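You operate a simulated robot arm through the tools that you are given. There is no shell and no other tool.

The job below is to be done with a simulated robot arm. You get a single attempt, and the scene is never put back.

Task
Check the docked microphones and sign out the full one.
Fine: lay it in the receiver's cradle, switch it on, slide its peg to Out; the others stay where they are, off, pegs at In; the tray stays on, the receiver muted.

Only the result counts: the job must be done as asked and must still hold three seconds after the hand-in. Knocking over, shifting, dropping, spilling or breaking anything else fails it.

Robot
A 7-joint arm with a fingered hand, fixed in place. Base frame: the origin is at the foot of the arm, x ahead of it, y to its left, z up. Readings come in mm, rad, newtons and seconds.
Its first joint turns from -2.897 to 2.897 rad. Payload 4.7 kg.
The tool frame sits at the grasp point between the pads (the TCP): z along the fingers, y along the line on which they close. The tips reach 36 mm beyond it. The gripper opens to 120 mm. The gripper's body begins 42 mm behind the TCP. The gripper is a hand of 5 fingers: y runs from the thumb to the fingers, the wrist lies at [-18, -122, -210] in the tool frame, and closing takes about 1.5 s.
Orientation is that of the tool frame in the base frame, as a unit quaternion [x, y, z, w]. With the fingers straight down and the wrist toward the robot, the tool's x, y and z point along [0, 1, 0], [1, 0, 0] and [0, 0, -1] of the base frame.

Tools
- The arm moves only by the tool nudge_tool. Its argument "increments" is one flat list of numbers, 6 for each row, row after row: the shift along the tool's x, y, z in cm, then the turn, a rotation vector about the tool's x, y, z in rad. In form: [x, y, z, rx, ry, rz, x, y, z, rx, ry, rz, ...]. A call has 1 to 20 rows; each row is the pose to reach, as a shift and turn from the pose commanded when the call began, along the tool's axes at that moment. "claw" is the opening, from 0 (shut) to 1 (fully open), set as the call begins (left out, the last holds). Each row takes 0.2 s and may step no farther than 50 mm and 0.15 rad from the row before; otherwise, or with a gripper value out of range, the whole call is refused. A pose out of reach is approached as far as the arm can. The call stops where the force on the tool passes 40 N (or 10 N more than at its start, if that is more) or the arm is blocked; 0.2 s more then pass. Each finger travels about 45 mm/s and halts on what it meets, pressing with about 24 N; the grip force reading is that of the motor and also rises with nothing between the fingers. The clock runs only during rows and for 0.2 s after the last one: add rows that repeat a pose to give the fingers time. It gives the time, the measured TCP pose, the force on the tool (base axes), the opening and the grip force at its end, in the units of the frame above (readings bear some noise), with the torque about the TCP (base axes, N m) and any sound that the robot's microphone picked up.
- Cameras (640 x 400 px; columns grow to the right, rows downward): "scene" is fixed at [44.1, 489.5, 1495.8]; the picture's right is [0.77, 0.63, 0.00], its down [0.60, -0.74, -0.30] and it looks along [-0.19, 0.23, -0.95] (base axes); focal length 340 px, centre (320, 200). "wrist" rides on the gripper at [73, -91, -144] in the tool frame; the picture's right is [-0.80, 0.28, -0.53], its down [-0.53, -0.73, 0.42] and it looks along [-0.27, 0.62, 0.74] (tool axes); focal length 234 px, centre (320, 200).
- capture(camera): a new picture of that camera. The clock stands still meanwhile.
- finger_targets(index, middle, ring, little, thumb_bend, thumb_turn): sets how far each is bent, from 0 (flat) to 1 (curled in); at 0.3 the hand is open as for a grip, at 0.7 the pads meet at the TCP. One left out holds its place. A second passes; each finger stops where it meets its share of the squeeze, and holds until it gets a number again. A gripper value or a shape takes the hand back. It gives what a move gives, with no picture; readings hold the bend of each and the force on index, middle, ring, little, thumb and palm. thumb_turn goes from beside the hand (0) to across from the fingers (1), as for a grip.
- grasp_type(shape): the hand has 5 fingers and takes this shape, open, in about a second: jaw (thumb against the fingers, like two jaws); tri (thumb and two fingers); tip (a fingertip pinch); poke (one finger out to press); point (the index stretched); flat (the hand flat); cup (the hand cupped); fist (a fist). The gripper value then closes the fingers along that shape, each until it touches; the sizes above hold for jaw. It gives what a move gives, with no picture.
- pixel_to_xyz(camera, pixels): for up to 12 pixels [column, row] of the newest picture of that camera ("zoom" is the newest enlarged one), the place [x, y, z] in the base frame of the surface seen there, good to about 2 mm, but the place of the scene camera against the robot may be out by one fixed shift of up to 12 mm in any direction. The clock stands still meanwhile.
- enlarge(camera, box): a new picture of the part [left, top, right, bottom] of that camera's present view, enlarged. The clock stands still meanwhile.
- finish_job(): hands the job in; it is judged then, once.

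Leave the gripper open and the arm clear of the work at the hand-in unless told otherwise.

The tools are called after "Emit:" by a JSON object that holds its "op" and its "data". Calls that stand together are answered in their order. nudge_tool: Moves the arm, as the interface text tells. Its arguments: {"type":"object","properties":{"increments":{"type":"array"},"claw":{"type":"number"}},"required":["increments"]} The other tools are called the same way: grasp_type (shape) gives the hand a shape; finger_targets (index, middle, ring, little, thumb_bend, thumb_turn) moves the fingers one by one; capture (camera) takes a picture; pixel_to_xyz (camera, pixels) gives the place of the surface under pixels of a picture; enlarge (camera, box) takes an enlarged picture of a part of a camera's view; finish_job () hands the job in.

At the start:

```text
t: 0.0
position: [-68.0, 413.7, 1115.2]
tcp_rot: [0.707, 0.707, 0.0, 0.001]
ft_force: [-0.7, -0.2, -0.1]
wrist_torque: [-0.02, -0.02, 0.01]
width: 119.8
finger_force: 0.2
shape: jaw
bend: [0.3, 0.3, 0.3, 0.3, 0.3, 0.98]
finger forces: [0.0, 0.0, 0.1, 0.0, 0.1, 0.0]
```

scene: 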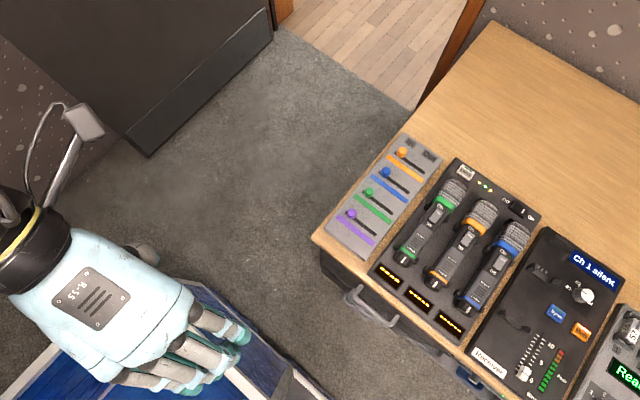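
wrist: 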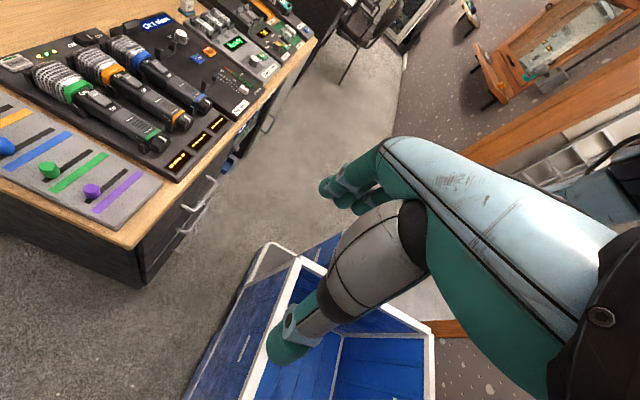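

I see a desk with a peg panel on the left, a tray with three microphones (green, orange, blue), and a receiver with a cradle. I'll enlarge the scene regions to read the details.

Emit:
{"op": "enlarge", "data": {"camera": "scene", "box": [360, 150, 550, 350]}}

Emit:
{"op": "enlarge", "data": {"camera": "scene", "box": [460, 220, 640, 400]}}

Emit:
{"op": "enlarge", "data": {"camera": "scene", "box": [310, 130, 450, 270]}}

Emit:
{"op": "enlarge", "data": {"camera": "wrist", "box": [0, 0, 320, 200]}}

```text
2.00 times, centred on (455, 250) of scene
```

zoom: 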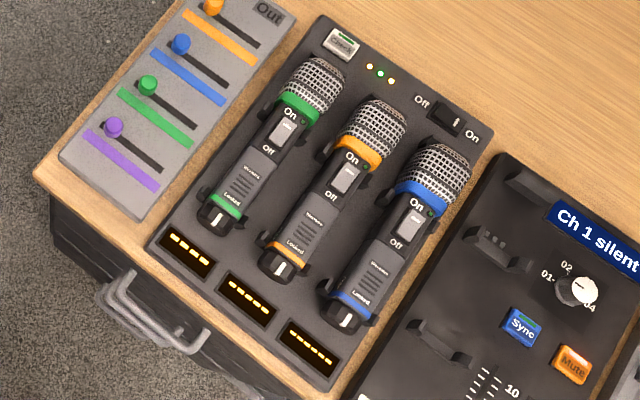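

```text
2.22 times, centred on (550, 310) of scene
```

zoom: 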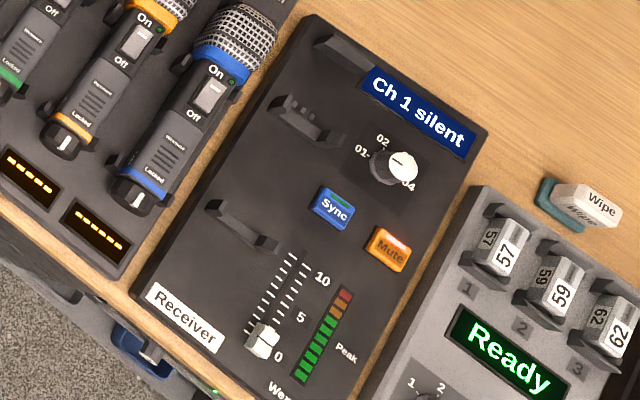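

```text
2.86 times, centred on (380, 200) of scene
```

zoom: 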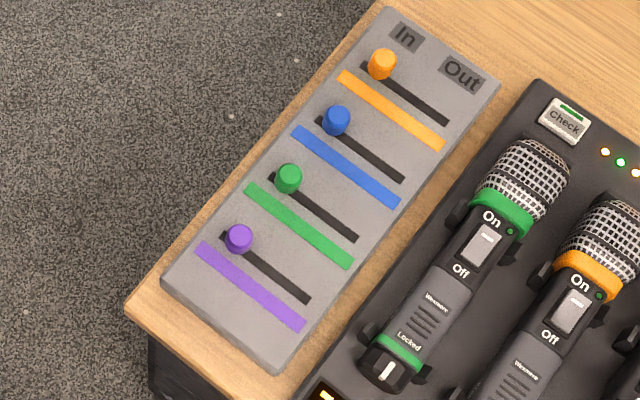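

```text
2.00 times, centred on (160, 100) of wrist
```

zoom: 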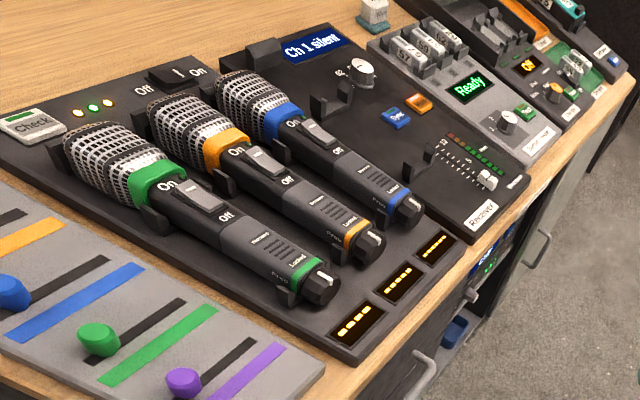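

Next I zoom in further on the displays, the mic bodies and the Check button.

Emit:
{"op": "enlarge", "data": {"camera": "scene", "box": [370, 250, 470, 340]}}

Emit:
{"op": "enlarge", "data": {"camera": "scene", "box": [430, 155, 550, 235]}}

Emit:
{"op": "enlarge", "data": {"camera": "scene", "box": [440, 225, 540, 315]}}

Emit:
{"op": "enlarge", "data": {"camera": "scene", "box": [500, 240, 630, 345]}}

```text
4.44 times, centred on (420, 295) of scene
```

zoom: 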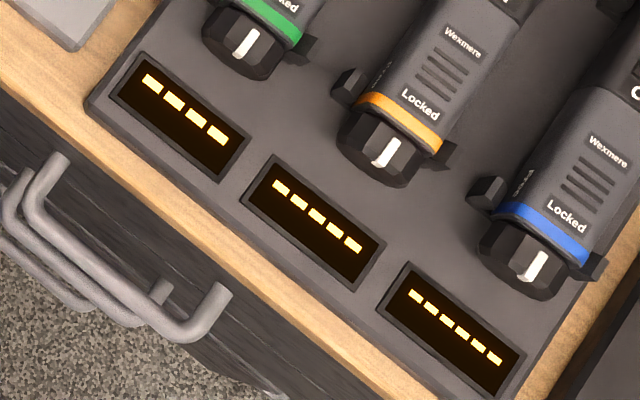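

```text
5.00 times, centred on (490, 195) of scene
```

zoom: 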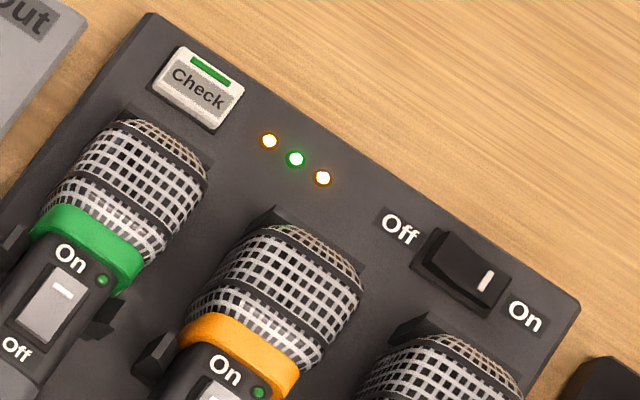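

```text
4.44 times, centred on (490, 270) of scene
```

zoom: 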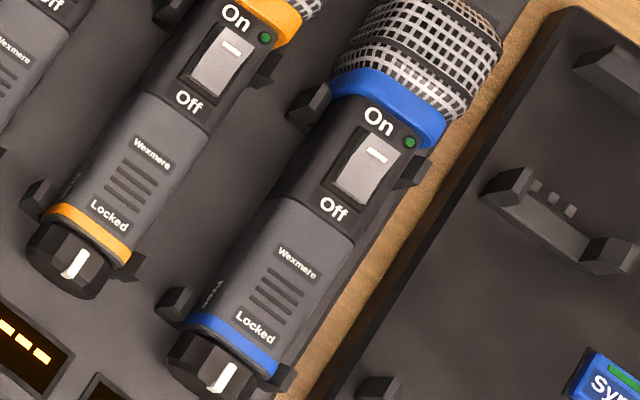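

```text
3.81 times, centred on (565, 292) of scene
```

zoom: 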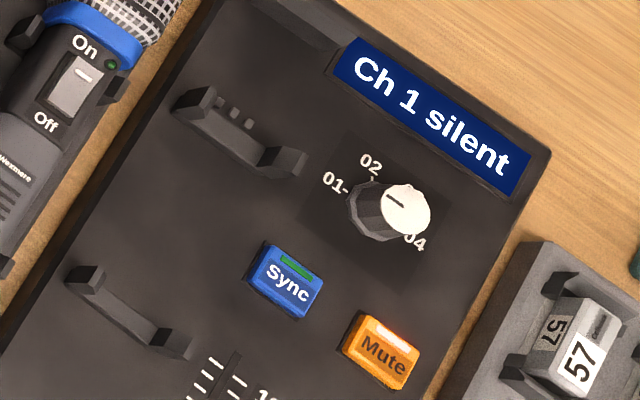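

The mics are docked with an end knob reading "Locked", and the displays show only dashes. I'll get 3D places of key features from the scene camera and compare them with the wrist camera to find the shift.

Emit:
{"op": "capture", "data": {"camera": "scene"}}

Emit:
{"op": "capture", "data": {"camera": "wrist"}}

Emit:
{"op": "pixel_to_xyz", "data": {"camera": "scene", "pixels": [[466, 172], [402, 153], [385, 171], [368, 192], [351, 213], [444, 212], [474, 237], [506, 258], [404, 258], [434, 282], [466, 307], [516, 209]]}}

Emit:
{"op": "pixel_to_xyz", "data": {"camera": "wrist", "pixels": [[18, 62], [5, 145], [49, 168], [92, 190], [89, 95], [129, 80], [161, 65], [160, 144], [184, 121], [205, 104], [87, 37], [60, 61]]}}

```text
taken
```

scene: 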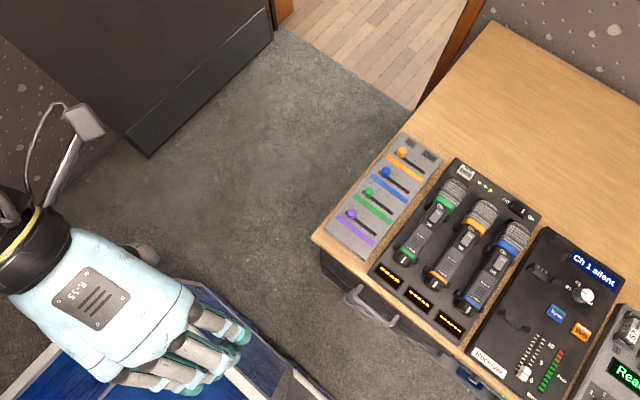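

```text
taken
```

wrist: 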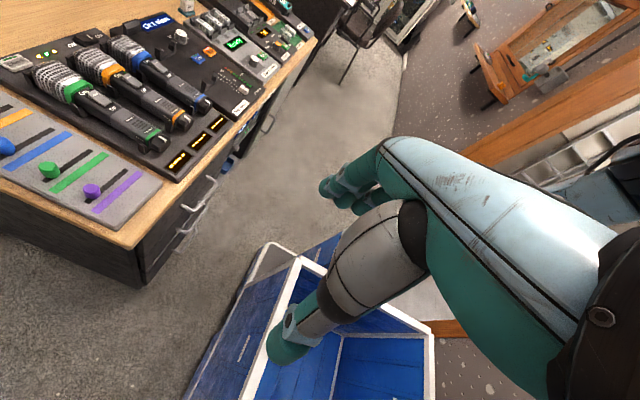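

```text
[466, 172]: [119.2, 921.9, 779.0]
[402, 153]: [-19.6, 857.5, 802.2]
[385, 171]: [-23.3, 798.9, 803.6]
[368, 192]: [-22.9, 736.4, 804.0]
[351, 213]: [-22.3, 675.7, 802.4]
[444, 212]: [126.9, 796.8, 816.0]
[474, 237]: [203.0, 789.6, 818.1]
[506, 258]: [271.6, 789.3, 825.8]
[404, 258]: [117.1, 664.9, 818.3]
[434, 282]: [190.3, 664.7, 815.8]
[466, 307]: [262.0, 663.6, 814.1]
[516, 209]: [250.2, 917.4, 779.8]
```

```text
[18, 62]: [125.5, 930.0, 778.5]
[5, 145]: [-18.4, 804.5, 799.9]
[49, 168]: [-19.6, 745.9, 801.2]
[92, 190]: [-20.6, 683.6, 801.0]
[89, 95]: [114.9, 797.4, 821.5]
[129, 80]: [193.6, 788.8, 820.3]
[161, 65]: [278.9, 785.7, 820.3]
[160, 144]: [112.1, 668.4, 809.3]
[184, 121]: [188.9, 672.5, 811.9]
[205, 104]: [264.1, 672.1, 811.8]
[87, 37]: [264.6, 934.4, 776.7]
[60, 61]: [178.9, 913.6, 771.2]
```

The wrist camera gives about (+3, +8.5, -2) mm relative to the scene camera. The mics lie along base y with their heads at +y, spaced 75 mm in x. I'll take the poke shape here in free air and see where the fingertip sits.

Emit:
{"op": "grasp_type", "data": {"shape": "poke"}}

Emit:
{"op": "capture", "data": {"camera": "wrist"}}

Emit:
{"op": "capture", "data": {"camera": "scene"}}

```text
t: 0.9
position: [-68.4, 412.7, 1113.8]
tcp_rot: [0.707, 0.707, 0.0, 0.001]
ft_force: [-0.3, 1.0, 0.0]
wrist_torque: [0.01, 0.0, -0.01]
width: 0.0
finger_force: 0.0
shape: poke
bend: [0.7, 0.7, 0.99, 0.99, 1.0, 1.0]
finger forces: [0.0, 0.0, 0.0, 0.0, 0.1, 0.0]
```

```text
taken
```

wrist: 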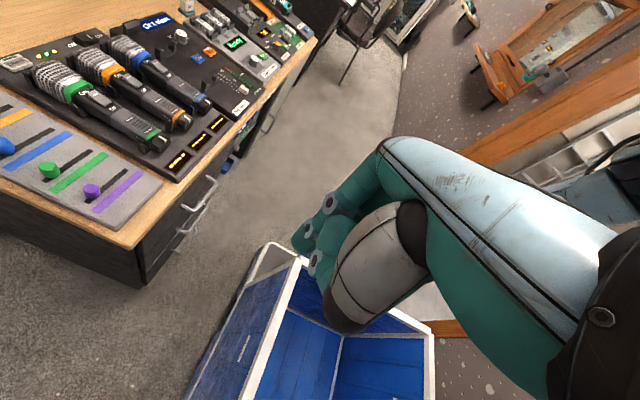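

```text
taken
```

scene: 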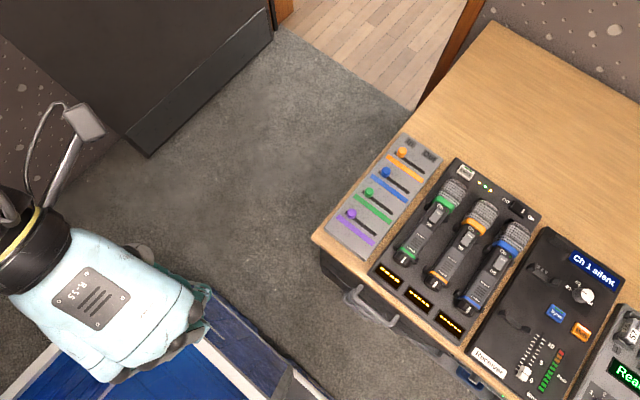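

I'll enlarge the hand in the wrist view to find which fingertip protrudes.

Emit:
{"op": "enlarge", "data": {"camera": "wrist", "box": [240, 130, 480, 340]}}

Emit:
{"op": "pixel_to_xyz", "data": {"camera": "wrist", "pixels": [[300, 240], [297, 245], [316, 265], [330, 205], [330, 290], [310, 225], [345, 325], [370, 260], [318, 255], [325, 270]]}}

```text
1.90 times, centred on (360, 235) of wrist
```

zoom: 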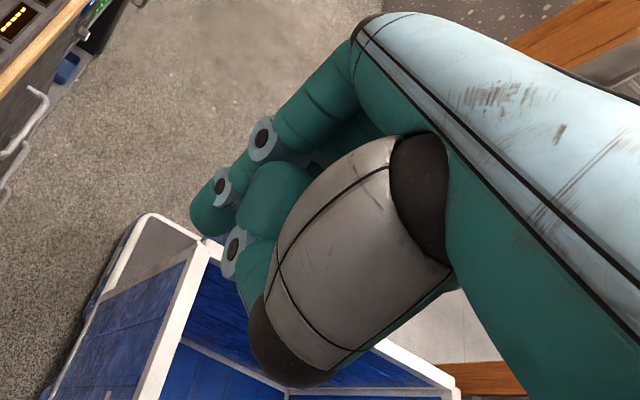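

```text
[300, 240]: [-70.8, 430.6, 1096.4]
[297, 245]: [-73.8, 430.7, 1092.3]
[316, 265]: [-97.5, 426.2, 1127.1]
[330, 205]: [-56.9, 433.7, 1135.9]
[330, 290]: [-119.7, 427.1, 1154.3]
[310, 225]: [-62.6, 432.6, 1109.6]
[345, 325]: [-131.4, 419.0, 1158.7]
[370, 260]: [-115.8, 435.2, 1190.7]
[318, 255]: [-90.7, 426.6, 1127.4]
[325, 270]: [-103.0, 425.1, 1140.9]
```

The index tip sits about 25 mm below the TCP and about 8–10 mm to tool +x. I'll map heights around the Check button, the mic heads and the receiver using the scene camera.

Emit:
{"op": "pixel_to_xyz", "data": {"camera": "scene", "pixels": [[453, 190], [460, 182], [480, 210], [490, 203], [512, 235], [522, 228], [470, 176], [485, 187], [500, 197], [460, 160], [535, 220], [440, 230]]}}

Emit:
{"op": "pixel_to_xyz", "data": {"camera": "scene", "pixels": [[545, 230], [538, 264], [529, 269], [552, 277], [500, 310], [515, 320], [528, 330], [540, 300], [557, 314], [580, 331], [586, 295], [520, 300]]}}

Emit:
{"op": "enlarge", "data": {"camera": "scene", "box": [500, 220, 640, 310]}}

```text
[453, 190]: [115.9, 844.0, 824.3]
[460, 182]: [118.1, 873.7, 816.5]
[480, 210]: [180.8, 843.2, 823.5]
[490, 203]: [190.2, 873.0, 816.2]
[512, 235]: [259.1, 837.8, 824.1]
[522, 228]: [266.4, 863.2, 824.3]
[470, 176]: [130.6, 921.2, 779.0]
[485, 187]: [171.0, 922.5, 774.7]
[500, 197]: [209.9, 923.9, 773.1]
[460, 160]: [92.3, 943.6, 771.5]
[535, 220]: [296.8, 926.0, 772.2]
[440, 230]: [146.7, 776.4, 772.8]
```

```text
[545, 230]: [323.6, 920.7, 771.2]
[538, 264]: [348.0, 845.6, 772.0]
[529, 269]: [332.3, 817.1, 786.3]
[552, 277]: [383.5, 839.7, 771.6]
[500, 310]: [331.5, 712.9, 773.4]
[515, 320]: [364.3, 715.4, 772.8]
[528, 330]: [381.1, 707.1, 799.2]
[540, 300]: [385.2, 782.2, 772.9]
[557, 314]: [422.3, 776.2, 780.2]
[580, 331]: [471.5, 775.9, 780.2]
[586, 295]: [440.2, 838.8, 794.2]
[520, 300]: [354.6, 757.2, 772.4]
```

```text
4.44 times, centred on (570, 265) of scene
```

zoom: 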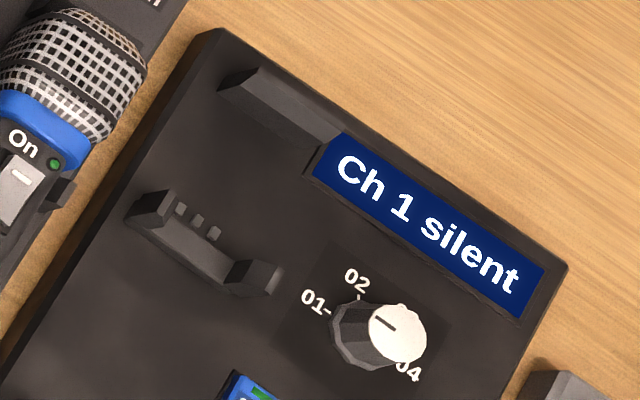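

Heights: tray surface about 770, Check button top about 777, mic heads up to about 824. I'd like more clearance than poke gives, so I'll try the point shape and look at it.

Emit:
{"op": "grasp_type", "data": {"shape": "point"}}

Emit:
{"op": "capture", "data": {"camera": "wrist"}}

Emit:
{"op": "capture", "data": {"camera": "scene"}}

```text
t: 1.8
position: [-67.7, 414.0, 1113.8]
tcp_rot: [0.707, 0.707, -0.001, 0.001]
ft_force: [-0.1, 0.8, -0.6]
wrist_torque: [-0.02, -0.01, 0.01]
width: 0.3
finger_force: 0.1
shape: point
bend: [0.19, 1.0, 1.0, 1.0, 0.98, 0.88]
finger forces: [0.1, 0.0, 0.1, 0.0, 0.0, 0.0]
```

```text
taken
```

wrist: 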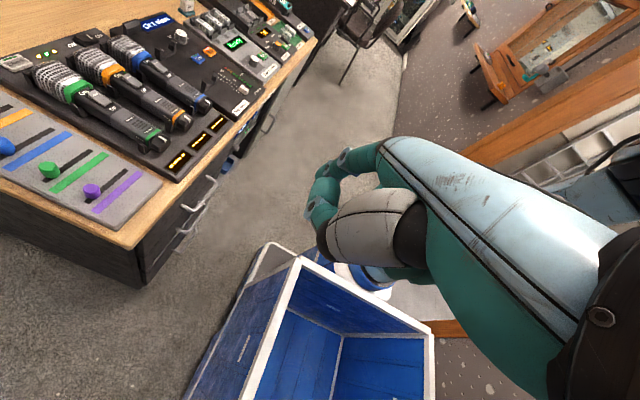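

```text
taken
```

scene: 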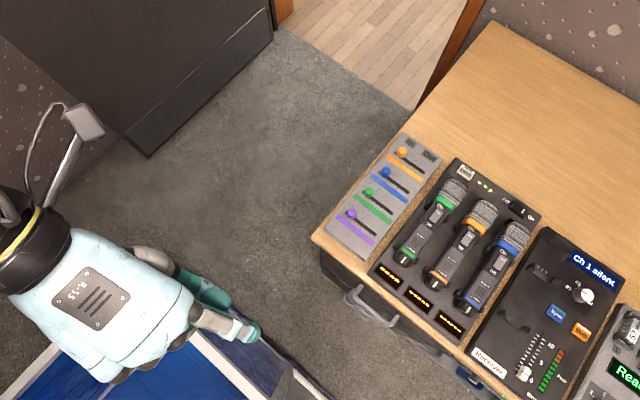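

The extended finger appears on the base −y side (scene (230,328)). I'll zoom both views and read out its tip.

Emit:
{"op": "enlarge", "data": {"camera": "scene", "box": [100, 220, 280, 400]}}

Emit:
{"op": "enlarge", "data": {"camera": "wrist", "box": [260, 120, 480, 320]}}

Emit:
{"op": "pixel_to_xyz", "data": {"camera": "scene", "pixels": [[255, 333], [250, 332], [240, 327], [225, 322], [210, 313], [195, 285], [180, 270], [230, 305], [160, 258]]}}

Emit:
{"op": "pixel_to_xyz", "data": {"camera": "wrist", "pixels": [[346, 157], [322, 182], [315, 210], [325, 240], [360, 275], [380, 280], [385, 293], [350, 220], [345, 270], [370, 270]]}}

```text
2.22 times, centred on (190, 310) of scene
```

zoom: 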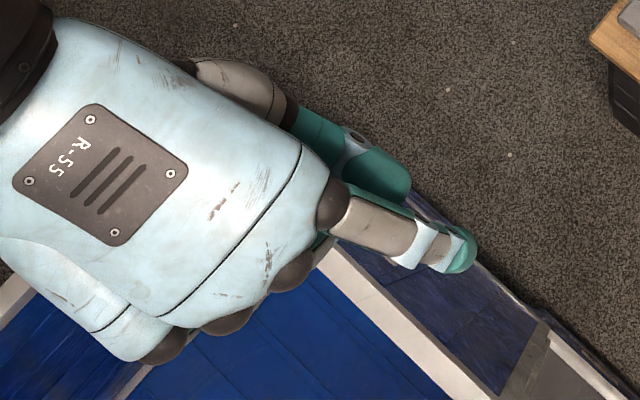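

```text
2.00 times, centred on (370, 220) of wrist
```

zoom: 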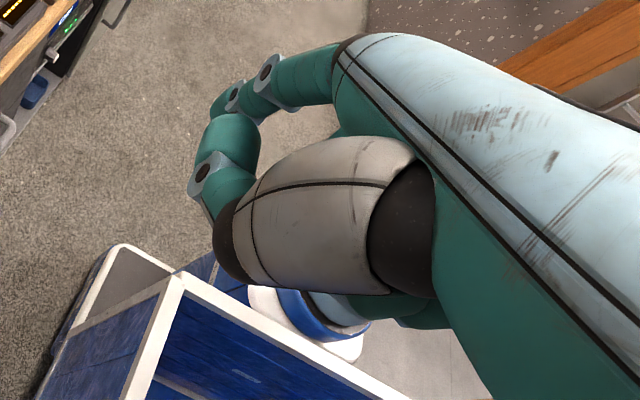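

```text
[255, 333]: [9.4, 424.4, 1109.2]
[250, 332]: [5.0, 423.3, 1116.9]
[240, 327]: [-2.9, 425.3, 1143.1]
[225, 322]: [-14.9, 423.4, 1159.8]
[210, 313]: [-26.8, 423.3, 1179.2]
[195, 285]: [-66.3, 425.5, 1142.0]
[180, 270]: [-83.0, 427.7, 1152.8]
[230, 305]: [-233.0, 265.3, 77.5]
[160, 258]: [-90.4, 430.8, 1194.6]
```

```text
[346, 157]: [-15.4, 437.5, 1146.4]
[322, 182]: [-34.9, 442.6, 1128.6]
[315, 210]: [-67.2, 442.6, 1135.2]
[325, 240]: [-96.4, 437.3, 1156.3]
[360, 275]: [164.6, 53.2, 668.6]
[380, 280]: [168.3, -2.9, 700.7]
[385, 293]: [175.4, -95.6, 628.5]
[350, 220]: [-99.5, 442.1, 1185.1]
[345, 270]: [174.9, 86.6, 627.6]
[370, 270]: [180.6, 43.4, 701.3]
```

The index is at tool +x about 18 mm, with its tip near tool (18, 80, 8), pointing about 27° forward of tool z. The curled thumb sits only about 20 mm above the tip, so I'll swing it to the side of the hand and re-check.

Emit:
{"op": "finger_targets", "data": {"index": 0.19, "middle": 1.0, "ring": 1.0, "little": 1.0, "thumb_bend": 0.6, "thumb_turn": 0.0}}

Emit:
{"op": "enlarge", "data": {"camera": "wrist", "box": [200, 60, 520, 340]}}

Emit:
{"op": "enlarge", "data": {"camera": "scene", "box": [100, 220, 280, 400]}}

```text
t: 2.8
position: [-68.1, 412.9, 1113.9]
tcp_rot: [0.707, 0.707, 0.0, -0.001]
ft_force: [-1.2, -0.5, -1.0]
wrist_torque: [0.02, 0.03, -0.02]
width: 136.4
finger_force: 0.0
shape: fingers
bend: [0.19, 1.0, 1.0, 1.0, 0.6, 0.0]
finger forces: [0.1, 0.0, 0.1, 0.1, 0.0, 0.1]
```

```text
1.43 times, centred on (360, 200) of wrist
```

zoom: 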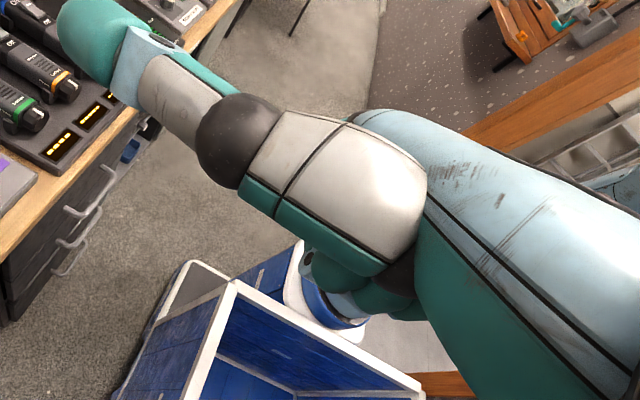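

```text
2.22 times, centred on (190, 310) of scene
```

zoom: 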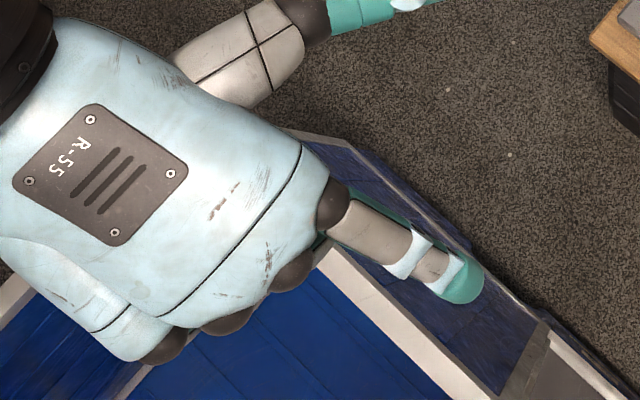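

The sideways thumb is worse. I'll return to the point shape, and in the same free air tilt the hand by 0.48 rad about tool x so the index points straight down, then look again.

Emit:
{"op": "grasp_type", "data": {"shape": "point"}}

Emit:
{"op": "nudge_tool", "data": {"increments": [0, 0, 0, 0.12, 0, 0, 0, 0, 0, 0.24, 0, 0, 0, 0, 0, 0.36, 0, 0, 0, 0, 0, 0.48, 0, 0]}}

Emit:
{"op": "capture", "data": {"camera": "wrist"}}

Emit:
{"op": "capture", "data": {"camera": "scene"}}

```text
t: 3.7
position: [-68.3, 413.0, 1114.4]
tcp_rot: [0.707, 0.707, 0.0, 0.0]
ft_force: [0.4, -0.2, 0.4]
wrist_torque: [0.01, 0.0, -0.01]
width: 0.0
finger_force: 0.0
shape: point
bend: [0.19, 1.0, 1.0, 1.0, 0.98, 0.87]
finger forces: [0.0, 0.1, 0.0, 0.1, 0.0, 0.0]
```

```text
t: 4.7
position: [-68.9, 413.9, 1115.0]
tcp_rot: [0.686, 0.687, -0.169, -0.168]
ft_force: [-0.9, 0.5, -0.4]
wrist_torque: [-0.04, -0.03, -0.02]
width: 0.0
finger_force: 0.1
shape: point
bend: [0.19, 1.0, 1.0, 1.0, 0.98, 0.87]
finger forces: [0.0, 0.0, 0.0, 0.0, 0.0, 0.0]
```

```text
taken
```

wrist: 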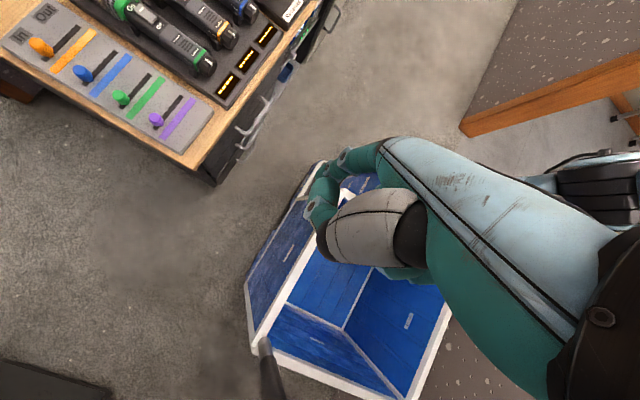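

```text
taken
```

scene: 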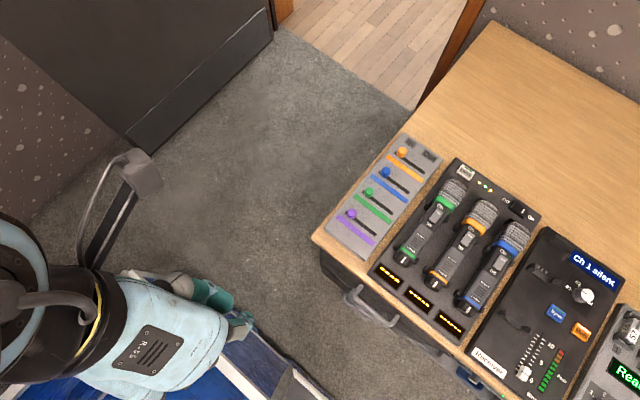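

Now the index should be pointing down. I'll read out the fingertip places in this pose.

Emit:
{"op": "enlarge", "data": {"camera": "wrist", "box": [280, 130, 400, 230]}}

Emit:
{"op": "pixel_to_xyz", "data": {"camera": "wrist", "pixels": [[318, 170], [316, 174], [322, 168], [328, 165], [340, 155], [320, 178], [325, 190], [312, 210], [345, 150], [314, 178], [322, 183], [316, 170]]}}

Emit:
{"op": "enlarge", "data": {"camera": "scene", "box": [130, 240, 290, 400]}}

```text
4.00 times, centred on (340, 180) of wrist
```

zoom: 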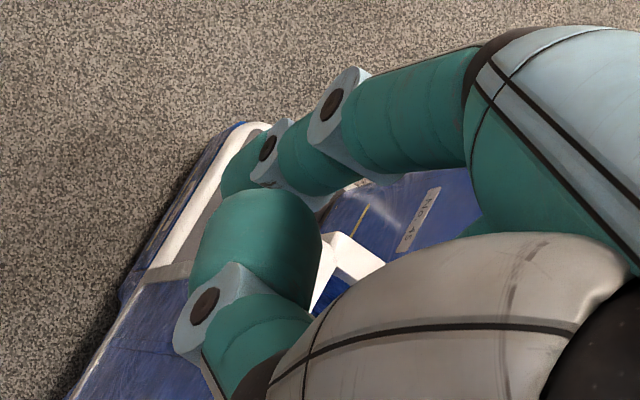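

```text
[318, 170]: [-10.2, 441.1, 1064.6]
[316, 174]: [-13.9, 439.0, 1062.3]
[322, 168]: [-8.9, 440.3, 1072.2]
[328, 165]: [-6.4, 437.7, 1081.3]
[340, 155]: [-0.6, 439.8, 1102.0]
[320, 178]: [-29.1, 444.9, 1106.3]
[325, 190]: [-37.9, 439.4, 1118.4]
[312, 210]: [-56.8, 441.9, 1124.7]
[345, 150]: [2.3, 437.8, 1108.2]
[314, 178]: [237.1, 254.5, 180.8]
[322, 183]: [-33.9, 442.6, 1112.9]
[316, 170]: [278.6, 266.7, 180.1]
```

```text
2.50 times, centred on (210, 320) of scene
```

zoom: 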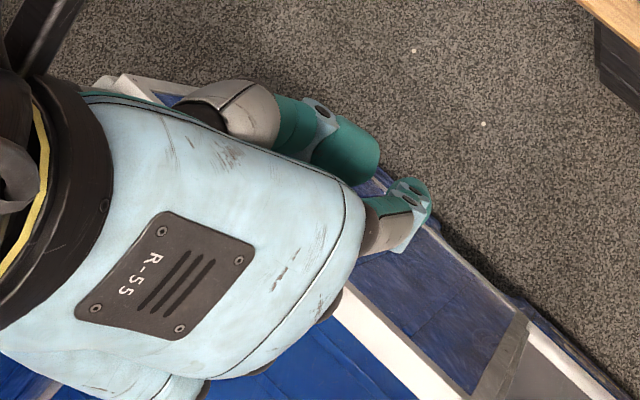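

The fingertip is at about TCP + (57, 17, −55) mm in base axes, with the thumb about 45 mm higher. I'll move toward the Check button at (123, 930, 777), staying well above the heads, and stop high to look.

Emit:
{"op": "nudge_tool", "data": {"increments": [3.917, 1.46, 0.3675, 0, 0, 0, 7.833, 2.92, 0.735, 0, 0, 0, 11.75, 4.38, 1.1025, 0, 0, 0, 15.667, 5.84, 1.47, 0, 0, 0, 19.583, 7.3, 1.8375, 0, 0, 0, 23.5, 8.76, 2.205, 0, 0, 0, 27.417, 10.22, 2.5725, 0, 0, 0, 31.333, 11.68, 2.94, 0, 0, 0, 35.25, 13.14, 3.3075, 0, 0, 0, 39.167, 14.6, 3.675, 0, 0, 0, 43.083, 16.06, 4.0425, 0, 0, 0, 47.0, 17.52, 4.41, 0, 0, 0, 47.0, 17.52, 4.41, 0, 0, 0]}}

Emit:
{"op": "capture", "data": {"camera": "wrist"}}

Emit:
{"op": "capture", "data": {"camera": "scene"}}

```text
t: 7.5
position: [62.3, 830.6, 992.5]
tcp_rot: [0.687, 0.686, -0.168, -0.169]
ft_force: [0.0, 0.9, 0.5]
wrist_torque: [0.03, 0.03, 0.0]
width: 0.0
finger_force: 0.0
shape: point
bend: [0.19, 1.0, 1.0, 1.0, 0.98, 0.87]
finger forces: [0.1, 0.0, 0.0, 0.0, 0.1, 0.1]
out of reach, approached as far as the arm can: row 11, 12, 13
```

```text
taken
```

wrist: 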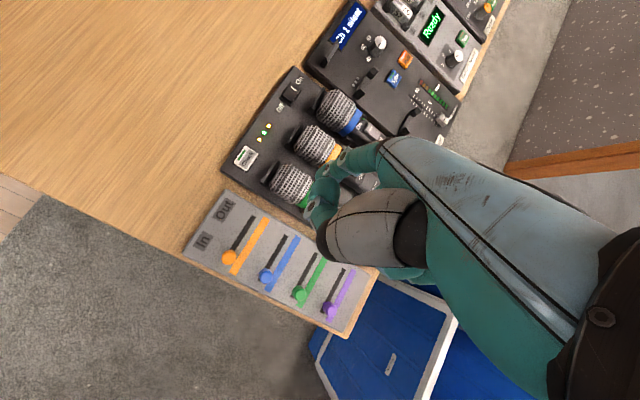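

```text
taken
```

scene: 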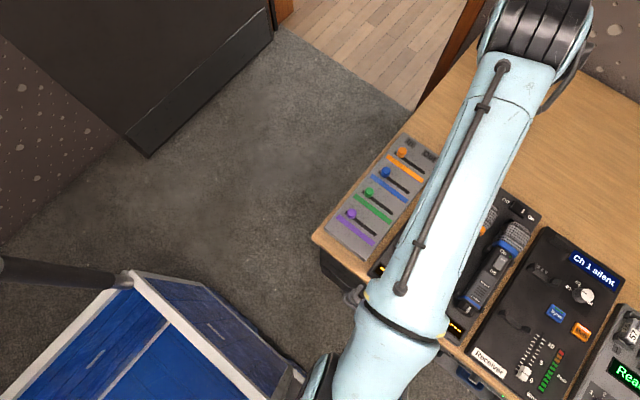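

The arm ran out of reach at y = 831 with this tilt, so I need another hand pose. I'll measure the head ends and the Check button accurately from this wrist view first.

Emit:
{"op": "enlarge", "data": {"camera": "wrist", "box": [210, 60, 350, 220]}}

Emit:
{"op": "pixel_to_xyz", "data": {"camera": "wrist", "pixels": [[245, 157], [240, 157], [250, 157], [268, 180], [272, 178], [278, 178], [285, 178], [275, 190], [282, 170], [300, 185], [265, 130], [265, 172]]}}

```text
2.50 times, centred on (280, 140) of wrist
```

zoom: 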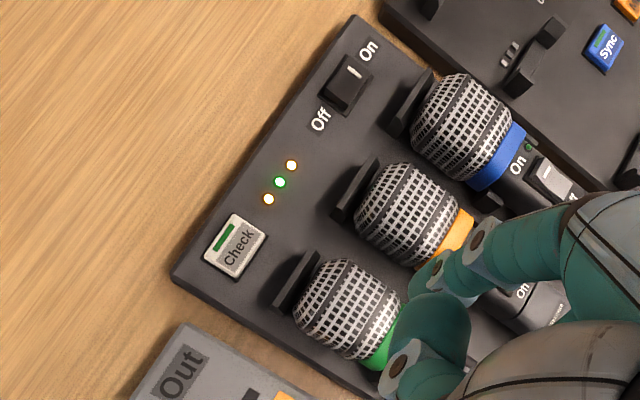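

```text
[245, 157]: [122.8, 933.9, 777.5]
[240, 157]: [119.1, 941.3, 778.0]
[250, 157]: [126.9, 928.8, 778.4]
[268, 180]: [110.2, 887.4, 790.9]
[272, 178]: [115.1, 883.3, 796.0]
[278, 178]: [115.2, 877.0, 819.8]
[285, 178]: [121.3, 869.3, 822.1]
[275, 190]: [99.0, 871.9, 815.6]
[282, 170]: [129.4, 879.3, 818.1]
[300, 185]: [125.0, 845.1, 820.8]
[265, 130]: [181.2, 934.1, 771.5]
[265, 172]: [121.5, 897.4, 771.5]
```

The button centre is about (123.5, 932, 777.5), the heads end at y ≈ 880 and their end plates at y ≈ 888, so there is clear tray surface beyond. I'll untilt and back off toward the robot, then switch to poke with only the index out.

Emit:
{"op": "nudge_tool", "data": {"increments": [-2.5, 0.9, -0.46, -0.12, 0, 0, -5.0, 1.8, -0.92, -0.24, 0, 0, -7.5, 2.7, -1.4, -0.36, 0, 0, -10, 3.55, -1.85, -0.48, 0, 0]}}

Emit:
{"op": "grasp_type", "data": {"shape": "poke"}}

Emit:
{"op": "finger_targets", "data": {"middle": 1.0, "ring": 1.0, "little": 1.0, "index": 0.7}}

```text
t: 8.5
position: [100.0, 731.0, 990.4]
tcp_rot: [0.707, 0.708, 0.001, 0.001]
ft_force: [-0.4, 0.0, -0.9]
wrist_torque: [0.01, -0.01, 0.02]
width: 0.1
finger_force: 0.0
shape: point
bend: [0.19, 1.0, 1.0, 1.0, 0.98, 0.87]
finger forces: [0.1, 0.0, 0.0, 0.1, 0.0, 0.0]
```

```text
t: 9.4
position: [99.8, 731.7, 991.7]
tcp_rot: [0.707, 0.707, -0.001, -0.001]
ft_force: [0.4, 0.0, 0.1]
wrist_torque: [0.02, 0.04, -0.02]
width: 0.0
finger_force: 0.1
shape: poke
bend: [0.7, 0.7, 0.99, 0.99, 1.0, 1.0]
finger forces: [0.1, 0.0, 0.0, 0.0, 0.0, 0.0]
```

```text
t: 10.4
position: [100.1, 730.6, 990.7]
tcp_rot: [0.707, 0.707, 0.0, 0.0]
ft_force: [0.5, 0.5, -0.4]
wrist_torque: [0.0, 0.03, 0.0]
width: 40.3
finger_force: 0.1
shape: fingers
bend: [0.7, 1.0, 1.0, 1.0, 1.0, 1.0]
finger forces: [0.0, 0.0, 0.1, 0.0, 0.0, 0.0]
```

The commanded pose follows the reached one. Now I yaw the hand −90° about tool z so the wrist comes toward the robot.

Emit:
{"op": "nudge_tool", "data": {"increments": [0, 0, 0, 0, 0, -0.143, 0, 0, 0, 0, 0, -0.286, 0, 0, 0, 0, 0, -0.428, 0, 0, 0, 0, 0, -0.571, 0, 0, 0, 0, 0, -0.714, 0, 0, 0, 0, 0, -0.857, 0, 0, 0, 0, 0, -1.0, 0, 0, 0, 0, 0, -1.142, 0, 0, 0, 0, 0, -1.285, 0, 0, 0, 0, 0, -1.428, 0, 0, 0, 0, 0, -1.571]}}

Emit:
{"op": "capture", "data": {"camera": "wrist"}}

Emit:
{"op": "capture", "data": {"camera": "scene"}}

```text
t: 12.8
position: [102.1, 731.4, 994.6]
tcp_rot: [-0.002, 1.0, -0.001, -0.001]
ft_force: [-0.1, 0.2, -0.3]
wrist_torque: [-0.03, -0.02, -0.03]
width: 40.0
finger_force: 0.0
shape: fingers
bend: [0.7, 1.0, 1.0, 1.0, 1.0, 1.0]
finger forces: [0.0, 0.1, 0.0, 0.0, 0.0, 0.0]
```

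```text
taken
```

wrist: 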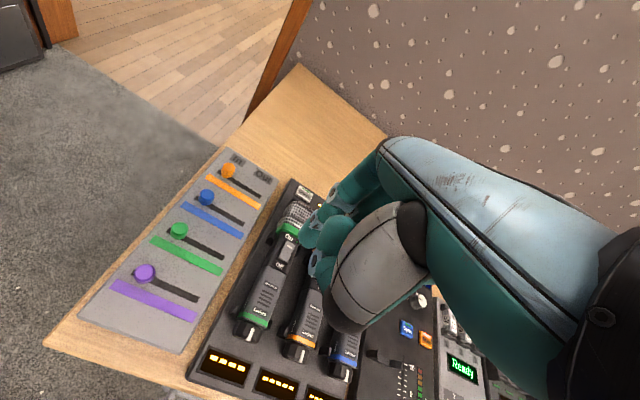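

```text
taken
```

scene: 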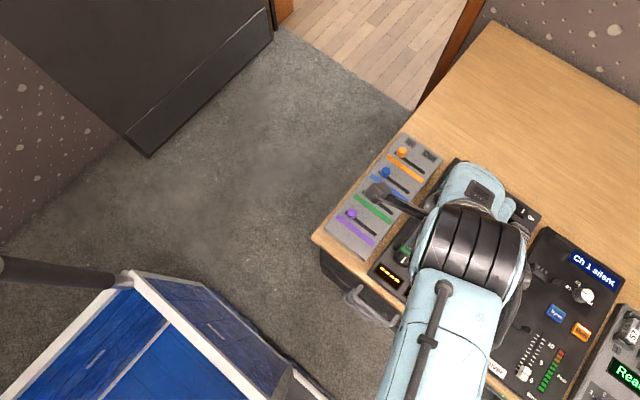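

The hand now has tool x = −x, y = +y, z = −z in base. I'll read the index tip's position in this pose.

Emit:
{"op": "enlarge", "data": {"camera": "wrist", "box": [270, 160, 400, 300]}}

Emit:
{"op": "pixel_to_xyz", "data": {"camera": "wrist", "pixels": [[302, 238], [300, 243], [305, 232], [310, 225], [303, 245], [310, 245], [315, 270], [318, 262], [325, 235], [330, 205], [312, 275], [308, 248]]}}

```text
2.86 times, centred on (335, 230) of wrist
```

zoom: 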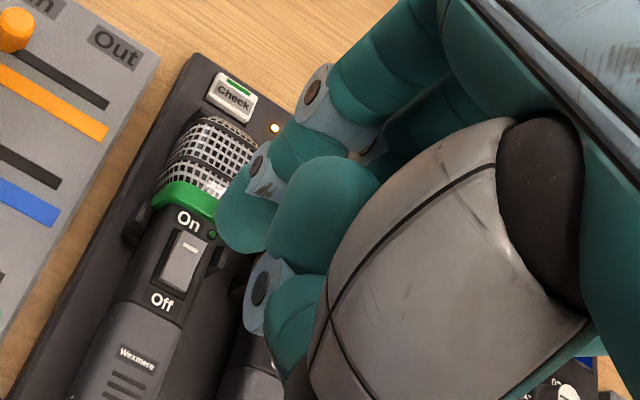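

```text
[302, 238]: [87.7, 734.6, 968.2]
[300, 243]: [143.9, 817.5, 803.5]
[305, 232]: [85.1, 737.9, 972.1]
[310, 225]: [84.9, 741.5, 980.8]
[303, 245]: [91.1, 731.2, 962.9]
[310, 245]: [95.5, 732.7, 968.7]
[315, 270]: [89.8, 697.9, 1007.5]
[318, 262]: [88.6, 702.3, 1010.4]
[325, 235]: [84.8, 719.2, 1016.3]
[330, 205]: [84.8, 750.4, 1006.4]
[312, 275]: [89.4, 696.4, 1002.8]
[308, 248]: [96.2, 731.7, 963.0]
```

The index tip sits about TCP + (−8, 0, −33). I'll move over the Check button to (131.5, 932) and descend to z = 850, then look.

Emit:
{"op": "nudge_tool", "data": {"increments": [-0.61, 4.02, 0, 0, 0, 0, -1.22, 8.04, 0, 0, 0, 0, -1.83, 12.06, 0, 0, 0, 0, -2.44, 16.08, 0, 0, 0, 0, -3.05, 20.1, 0, 0, 0, 0, -3.05, 20.1, 4.7, 0, 0, 0, -3.05, 20.1, 9.4, 0, 0, 0, -3.05, 20.1, 14.0, 0, 0, 0, -3.05, 20.1, 14.0, 0, 0, 0]}}

Emit:
{"op": "capture", "data": {"camera": "wrist"}}

Emit:
{"op": "capture", "data": {"camera": "scene"}}

```text
t: 14.8
position: [130.3, 932.2, 852.6]
tcp_rot: [0.0, 1.0, 0.0, 0.001]
ft_force: [0.6, -0.1, -0.5]
wrist_torque: [-0.01, 0.01, 0.04]
width: 40.1
finger_force: 0.0
shape: fingers
bend: [0.7, 1.0, 1.0, 1.0, 1.0, 1.0]
finger forces: [0.0, 0.0, 0.1, 0.1, 0.0, 0.1]
```

```text
taken
```

wrist: 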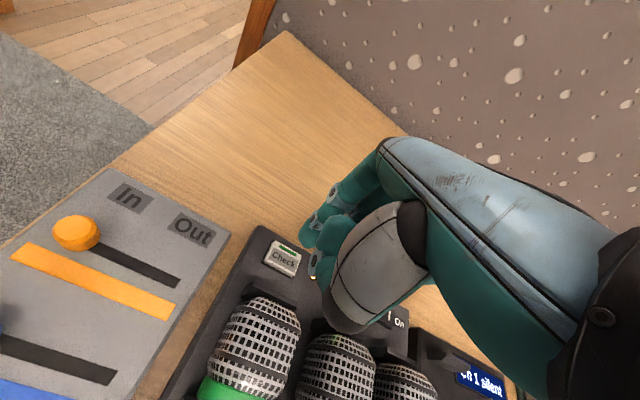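

```text
taken
```

scene: 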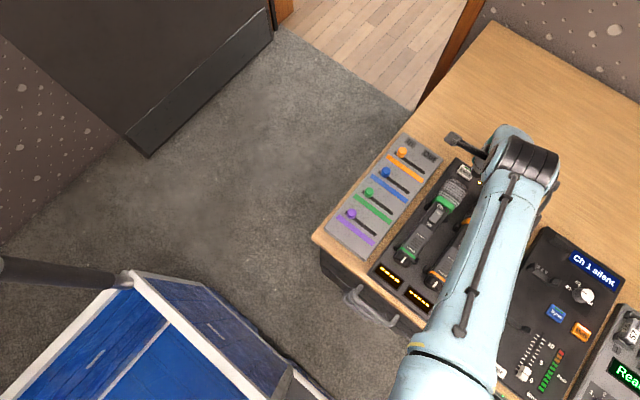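

Reachable and clear. I'll check the button's position against the fingertip from this closer view.

Emit:
{"op": "enlarge", "data": {"camera": "wrist", "box": [240, 170, 400, 330]}}

Emit:
{"op": "pixel_to_xyz", "data": {"camera": "wrist", "pixels": [[271, 250], [285, 244], [300, 258], [284, 270], [278, 248], [284, 256], [303, 240], [306, 244]]}}

```text
2.50 times, centred on (320, 250) of wrist
```

zoom: 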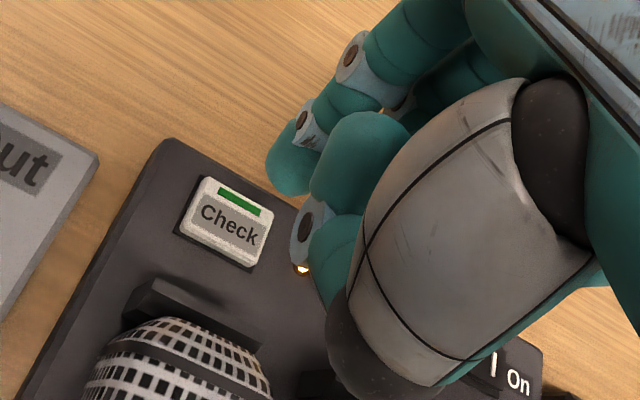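

```text
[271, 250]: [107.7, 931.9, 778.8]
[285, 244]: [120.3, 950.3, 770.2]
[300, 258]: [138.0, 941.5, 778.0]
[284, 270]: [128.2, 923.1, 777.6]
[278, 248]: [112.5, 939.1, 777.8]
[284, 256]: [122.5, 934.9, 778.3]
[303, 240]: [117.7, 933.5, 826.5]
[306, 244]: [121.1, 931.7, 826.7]
```

The button centre is about (123, 934, 778) with the tip right above it at (122, 933). I'll press straight down to about 5 mm below first contact in small steps.

Emit:
{"op": "nudge_tool", "data": {"increments": [0, 0.1, 2.0, 0, 0, 0, 0, 0.1, 3.3, 0, 0, 0, 0, 0.1, 3.8, 0, 0, 0, 0, 0.1, 4.1, 0, 0, 0, 0, 0.1, 4.3, 0, 0, 0, 0, 0.1, 4.5, 0, 0, 0, 0, 0.1, 4.6, 0, 0, 0]}}

Emit:
{"op": "capture", "data": {"camera": "scene"}}

Emit:
{"op": "capture", "data": {"camera": "wrist"}}

```text
t: 16.4
position: [131.7, 933.4, 810.3]
tcp_rot: [0.0, 1.0, 0.002, -0.001]
ft_force: [-0.2, 4.0, 15.8]
wrist_torque: [0.3, 0.23, -0.02]
width: 40.0
finger_force: 8.5
shape: fingers
bend: [0.7, 1.0, 1.0, 1.0, 1.0, 1.0]
finger forces: [16.0, 0.0, 0.0, 0.0, 0.1, 0.0]
heard: click
```

```text
taken
```

scene: 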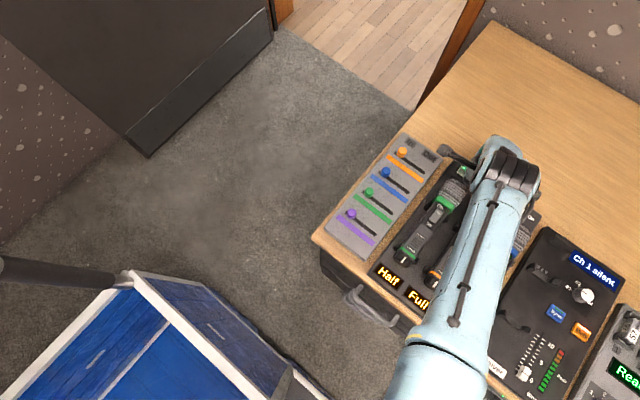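

```text
taken
```

wrist: 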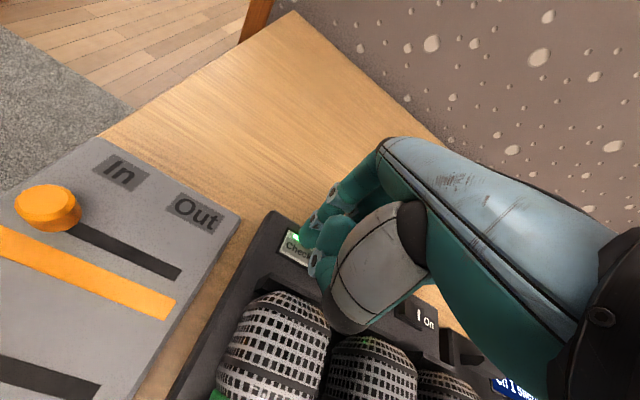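

A click was heard, and display 1 reads "Half" and display 2 "Full…". I'll zoom in on the displays.

Emit:
{"op": "enlarge", "data": {"camera": "scene", "box": [370, 250, 470, 340]}}

```text
4.44 times, centred on (420, 295) of scene
```

zoom: 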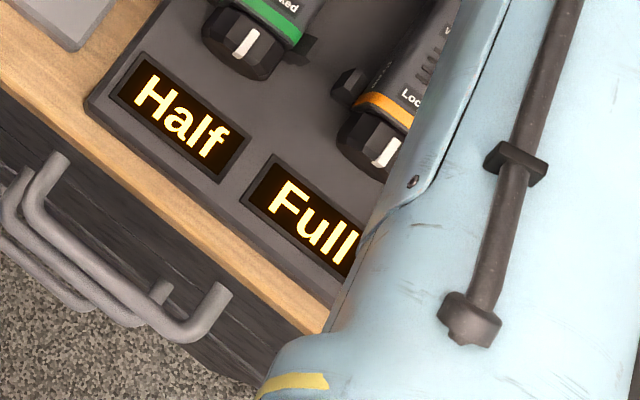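

Display 2 appears to say "Full". I'll lift off the button and move the arm back to read all three.

Emit:
{"op": "nudge_tool", "data": {"increments": [0, 0, -2.0, 0, 0, 0, 0, 0, -6.0, 0, 0, 0, 0, -2, -10.0, 0, 0, 0]}}

Emit:
{"op": "nudge_tool", "data": {"increments": [4, -2, -2, 0, 0, 0, 8, -4, -4, 0, 0, 0, 12, -7, -5, 0, 0, 0, 16, -10, -5, 0, 0, 0, 20, -14, -5, 0, 0, 0]}}

Emit:
{"op": "capture", "data": {"camera": "scene"}}

Emit:
{"op": "enlarge", "data": {"camera": "scene", "box": [370, 250, 470, 340]}}

```text
t: 17.2
position: [132.9, 910.5, 904.5]
tcp_rot: [0.0, 1.0, -0.002, 0.0]
ft_force: [0.4, 0.4, -0.8]
wrist_torque: [0.01, 0.01, 0.0]
width: 40.0
finger_force: 0.1
shape: fingers
bend: [0.7, 1.0, 1.0, 1.0, 1.0, 1.0]
finger forces: [0.1, 0.0, 0.1, 0.1, 0.0, 0.0]
```

```text
refused: row 3 steps farther than a row can; nothing moved
```

```text
taken
```

scene: 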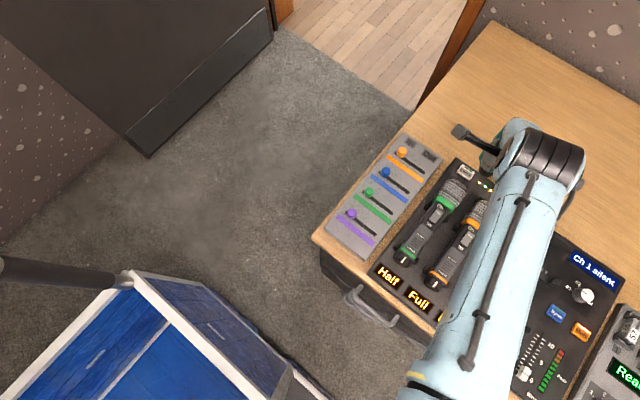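

```text
4.44 times, centred on (420, 295) of scene
```

zoom: 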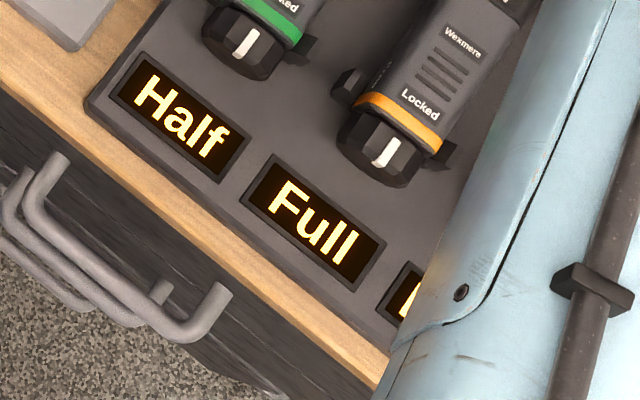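

Display 2 (orange mic) reads "Full", matching the middle green LED. I'll back the arm off to see display 3 and get a close look at the orange mic's end knob.

Emit:
{"op": "nudge_tool", "data": {"increments": [-0.5, -4, -1.5, 0, 0, 0, -1.3, -8, -2, 0, 0, 0, -2.3, -12, -2, 0, 0, 0, -3.3, -16, -2, 0, 0, 0, -4.3, -20, -2, 0, 0, 0, -5.5, -24, -2, 0, 0, 0, -6.8, -28, -2, 0, 0, 0, -8.2, -31, -2, 0, 0, 0]}}

Emit:
{"op": "capture", "data": {"camera": "scene"}}

Emit:
{"op": "capture", "data": {"camera": "wrist"}}

```text
t: 19.0
position: [215.2, 601.2, 925.8]
tcp_rot: [0.0, 1.0, -0.001, -0.001]
ft_force: [-1.1, -0.7, -0.4]
wrist_torque: [0.03, 0.01, -0.02]
width: 40.2
finger_force: 0.1
shape: fingers
bend: [0.7, 1.0, 1.0, 1.0, 1.0, 1.0]
finger forces: [0.0, 0.1, 0.0, 0.0, 0.0, 0.0]
```

```text
taken
```

scene: 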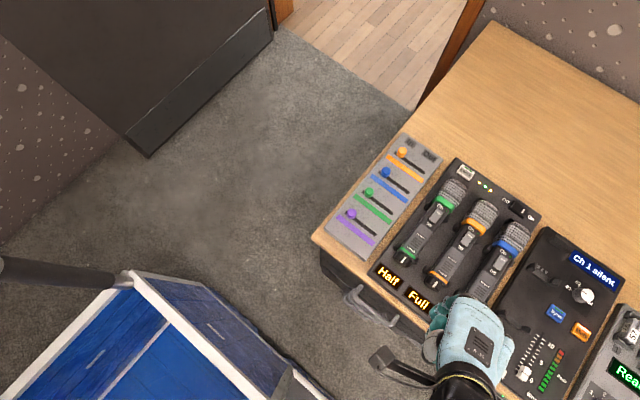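

```text
taken
```

wrist: 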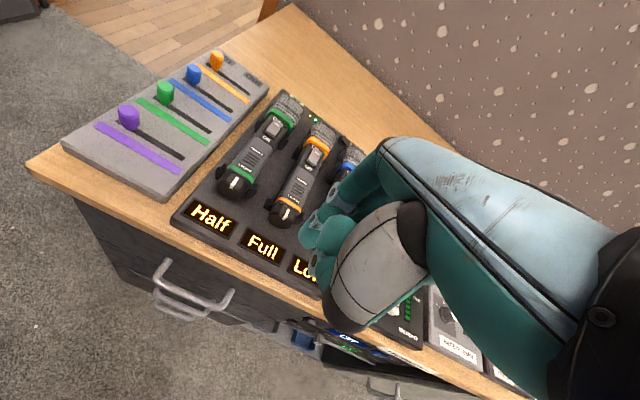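

Display 3 begins with "Lo…" (Low). So the orange mic is the full one. I'll zoom in on its end knob and dock.

Emit:
{"op": "enlarge", "data": {"camera": "wrist", "box": [210, 110, 350, 270]}}

Emit:
{"op": "enlarge", "data": {"camera": "scene", "box": [420, 190, 510, 300]}}

Emit:
{"op": "enlarge", "data": {"camera": "wrist", "box": [260, 170, 320, 240]}}

```text
2.50 times, centred on (280, 190) of wrist
```

zoom: 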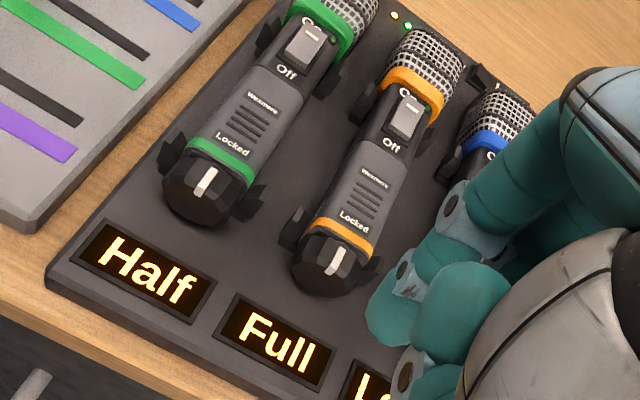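

```text
3.64 times, centred on (465, 245) of scene
```

zoom: 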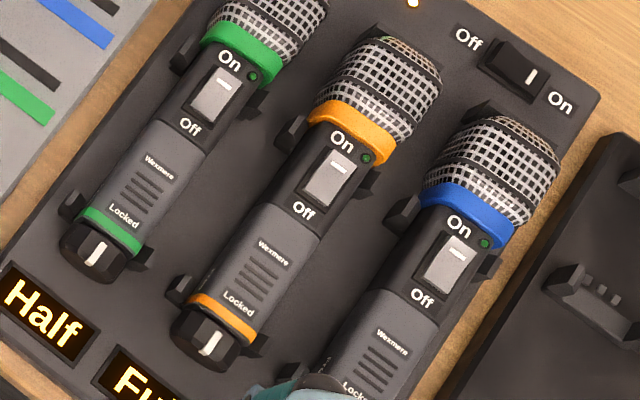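

```text
5.71 times, centred on (290, 205) of wrist
```

zoom: 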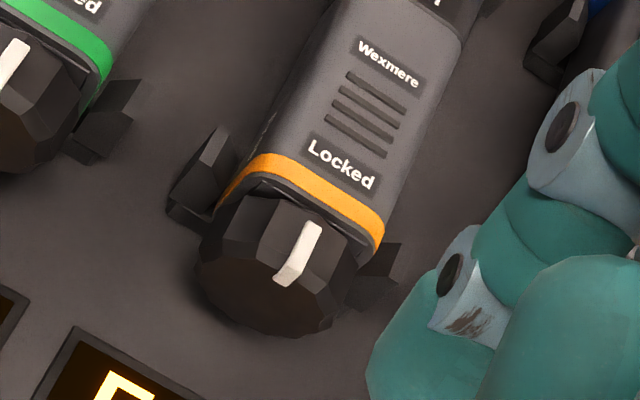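

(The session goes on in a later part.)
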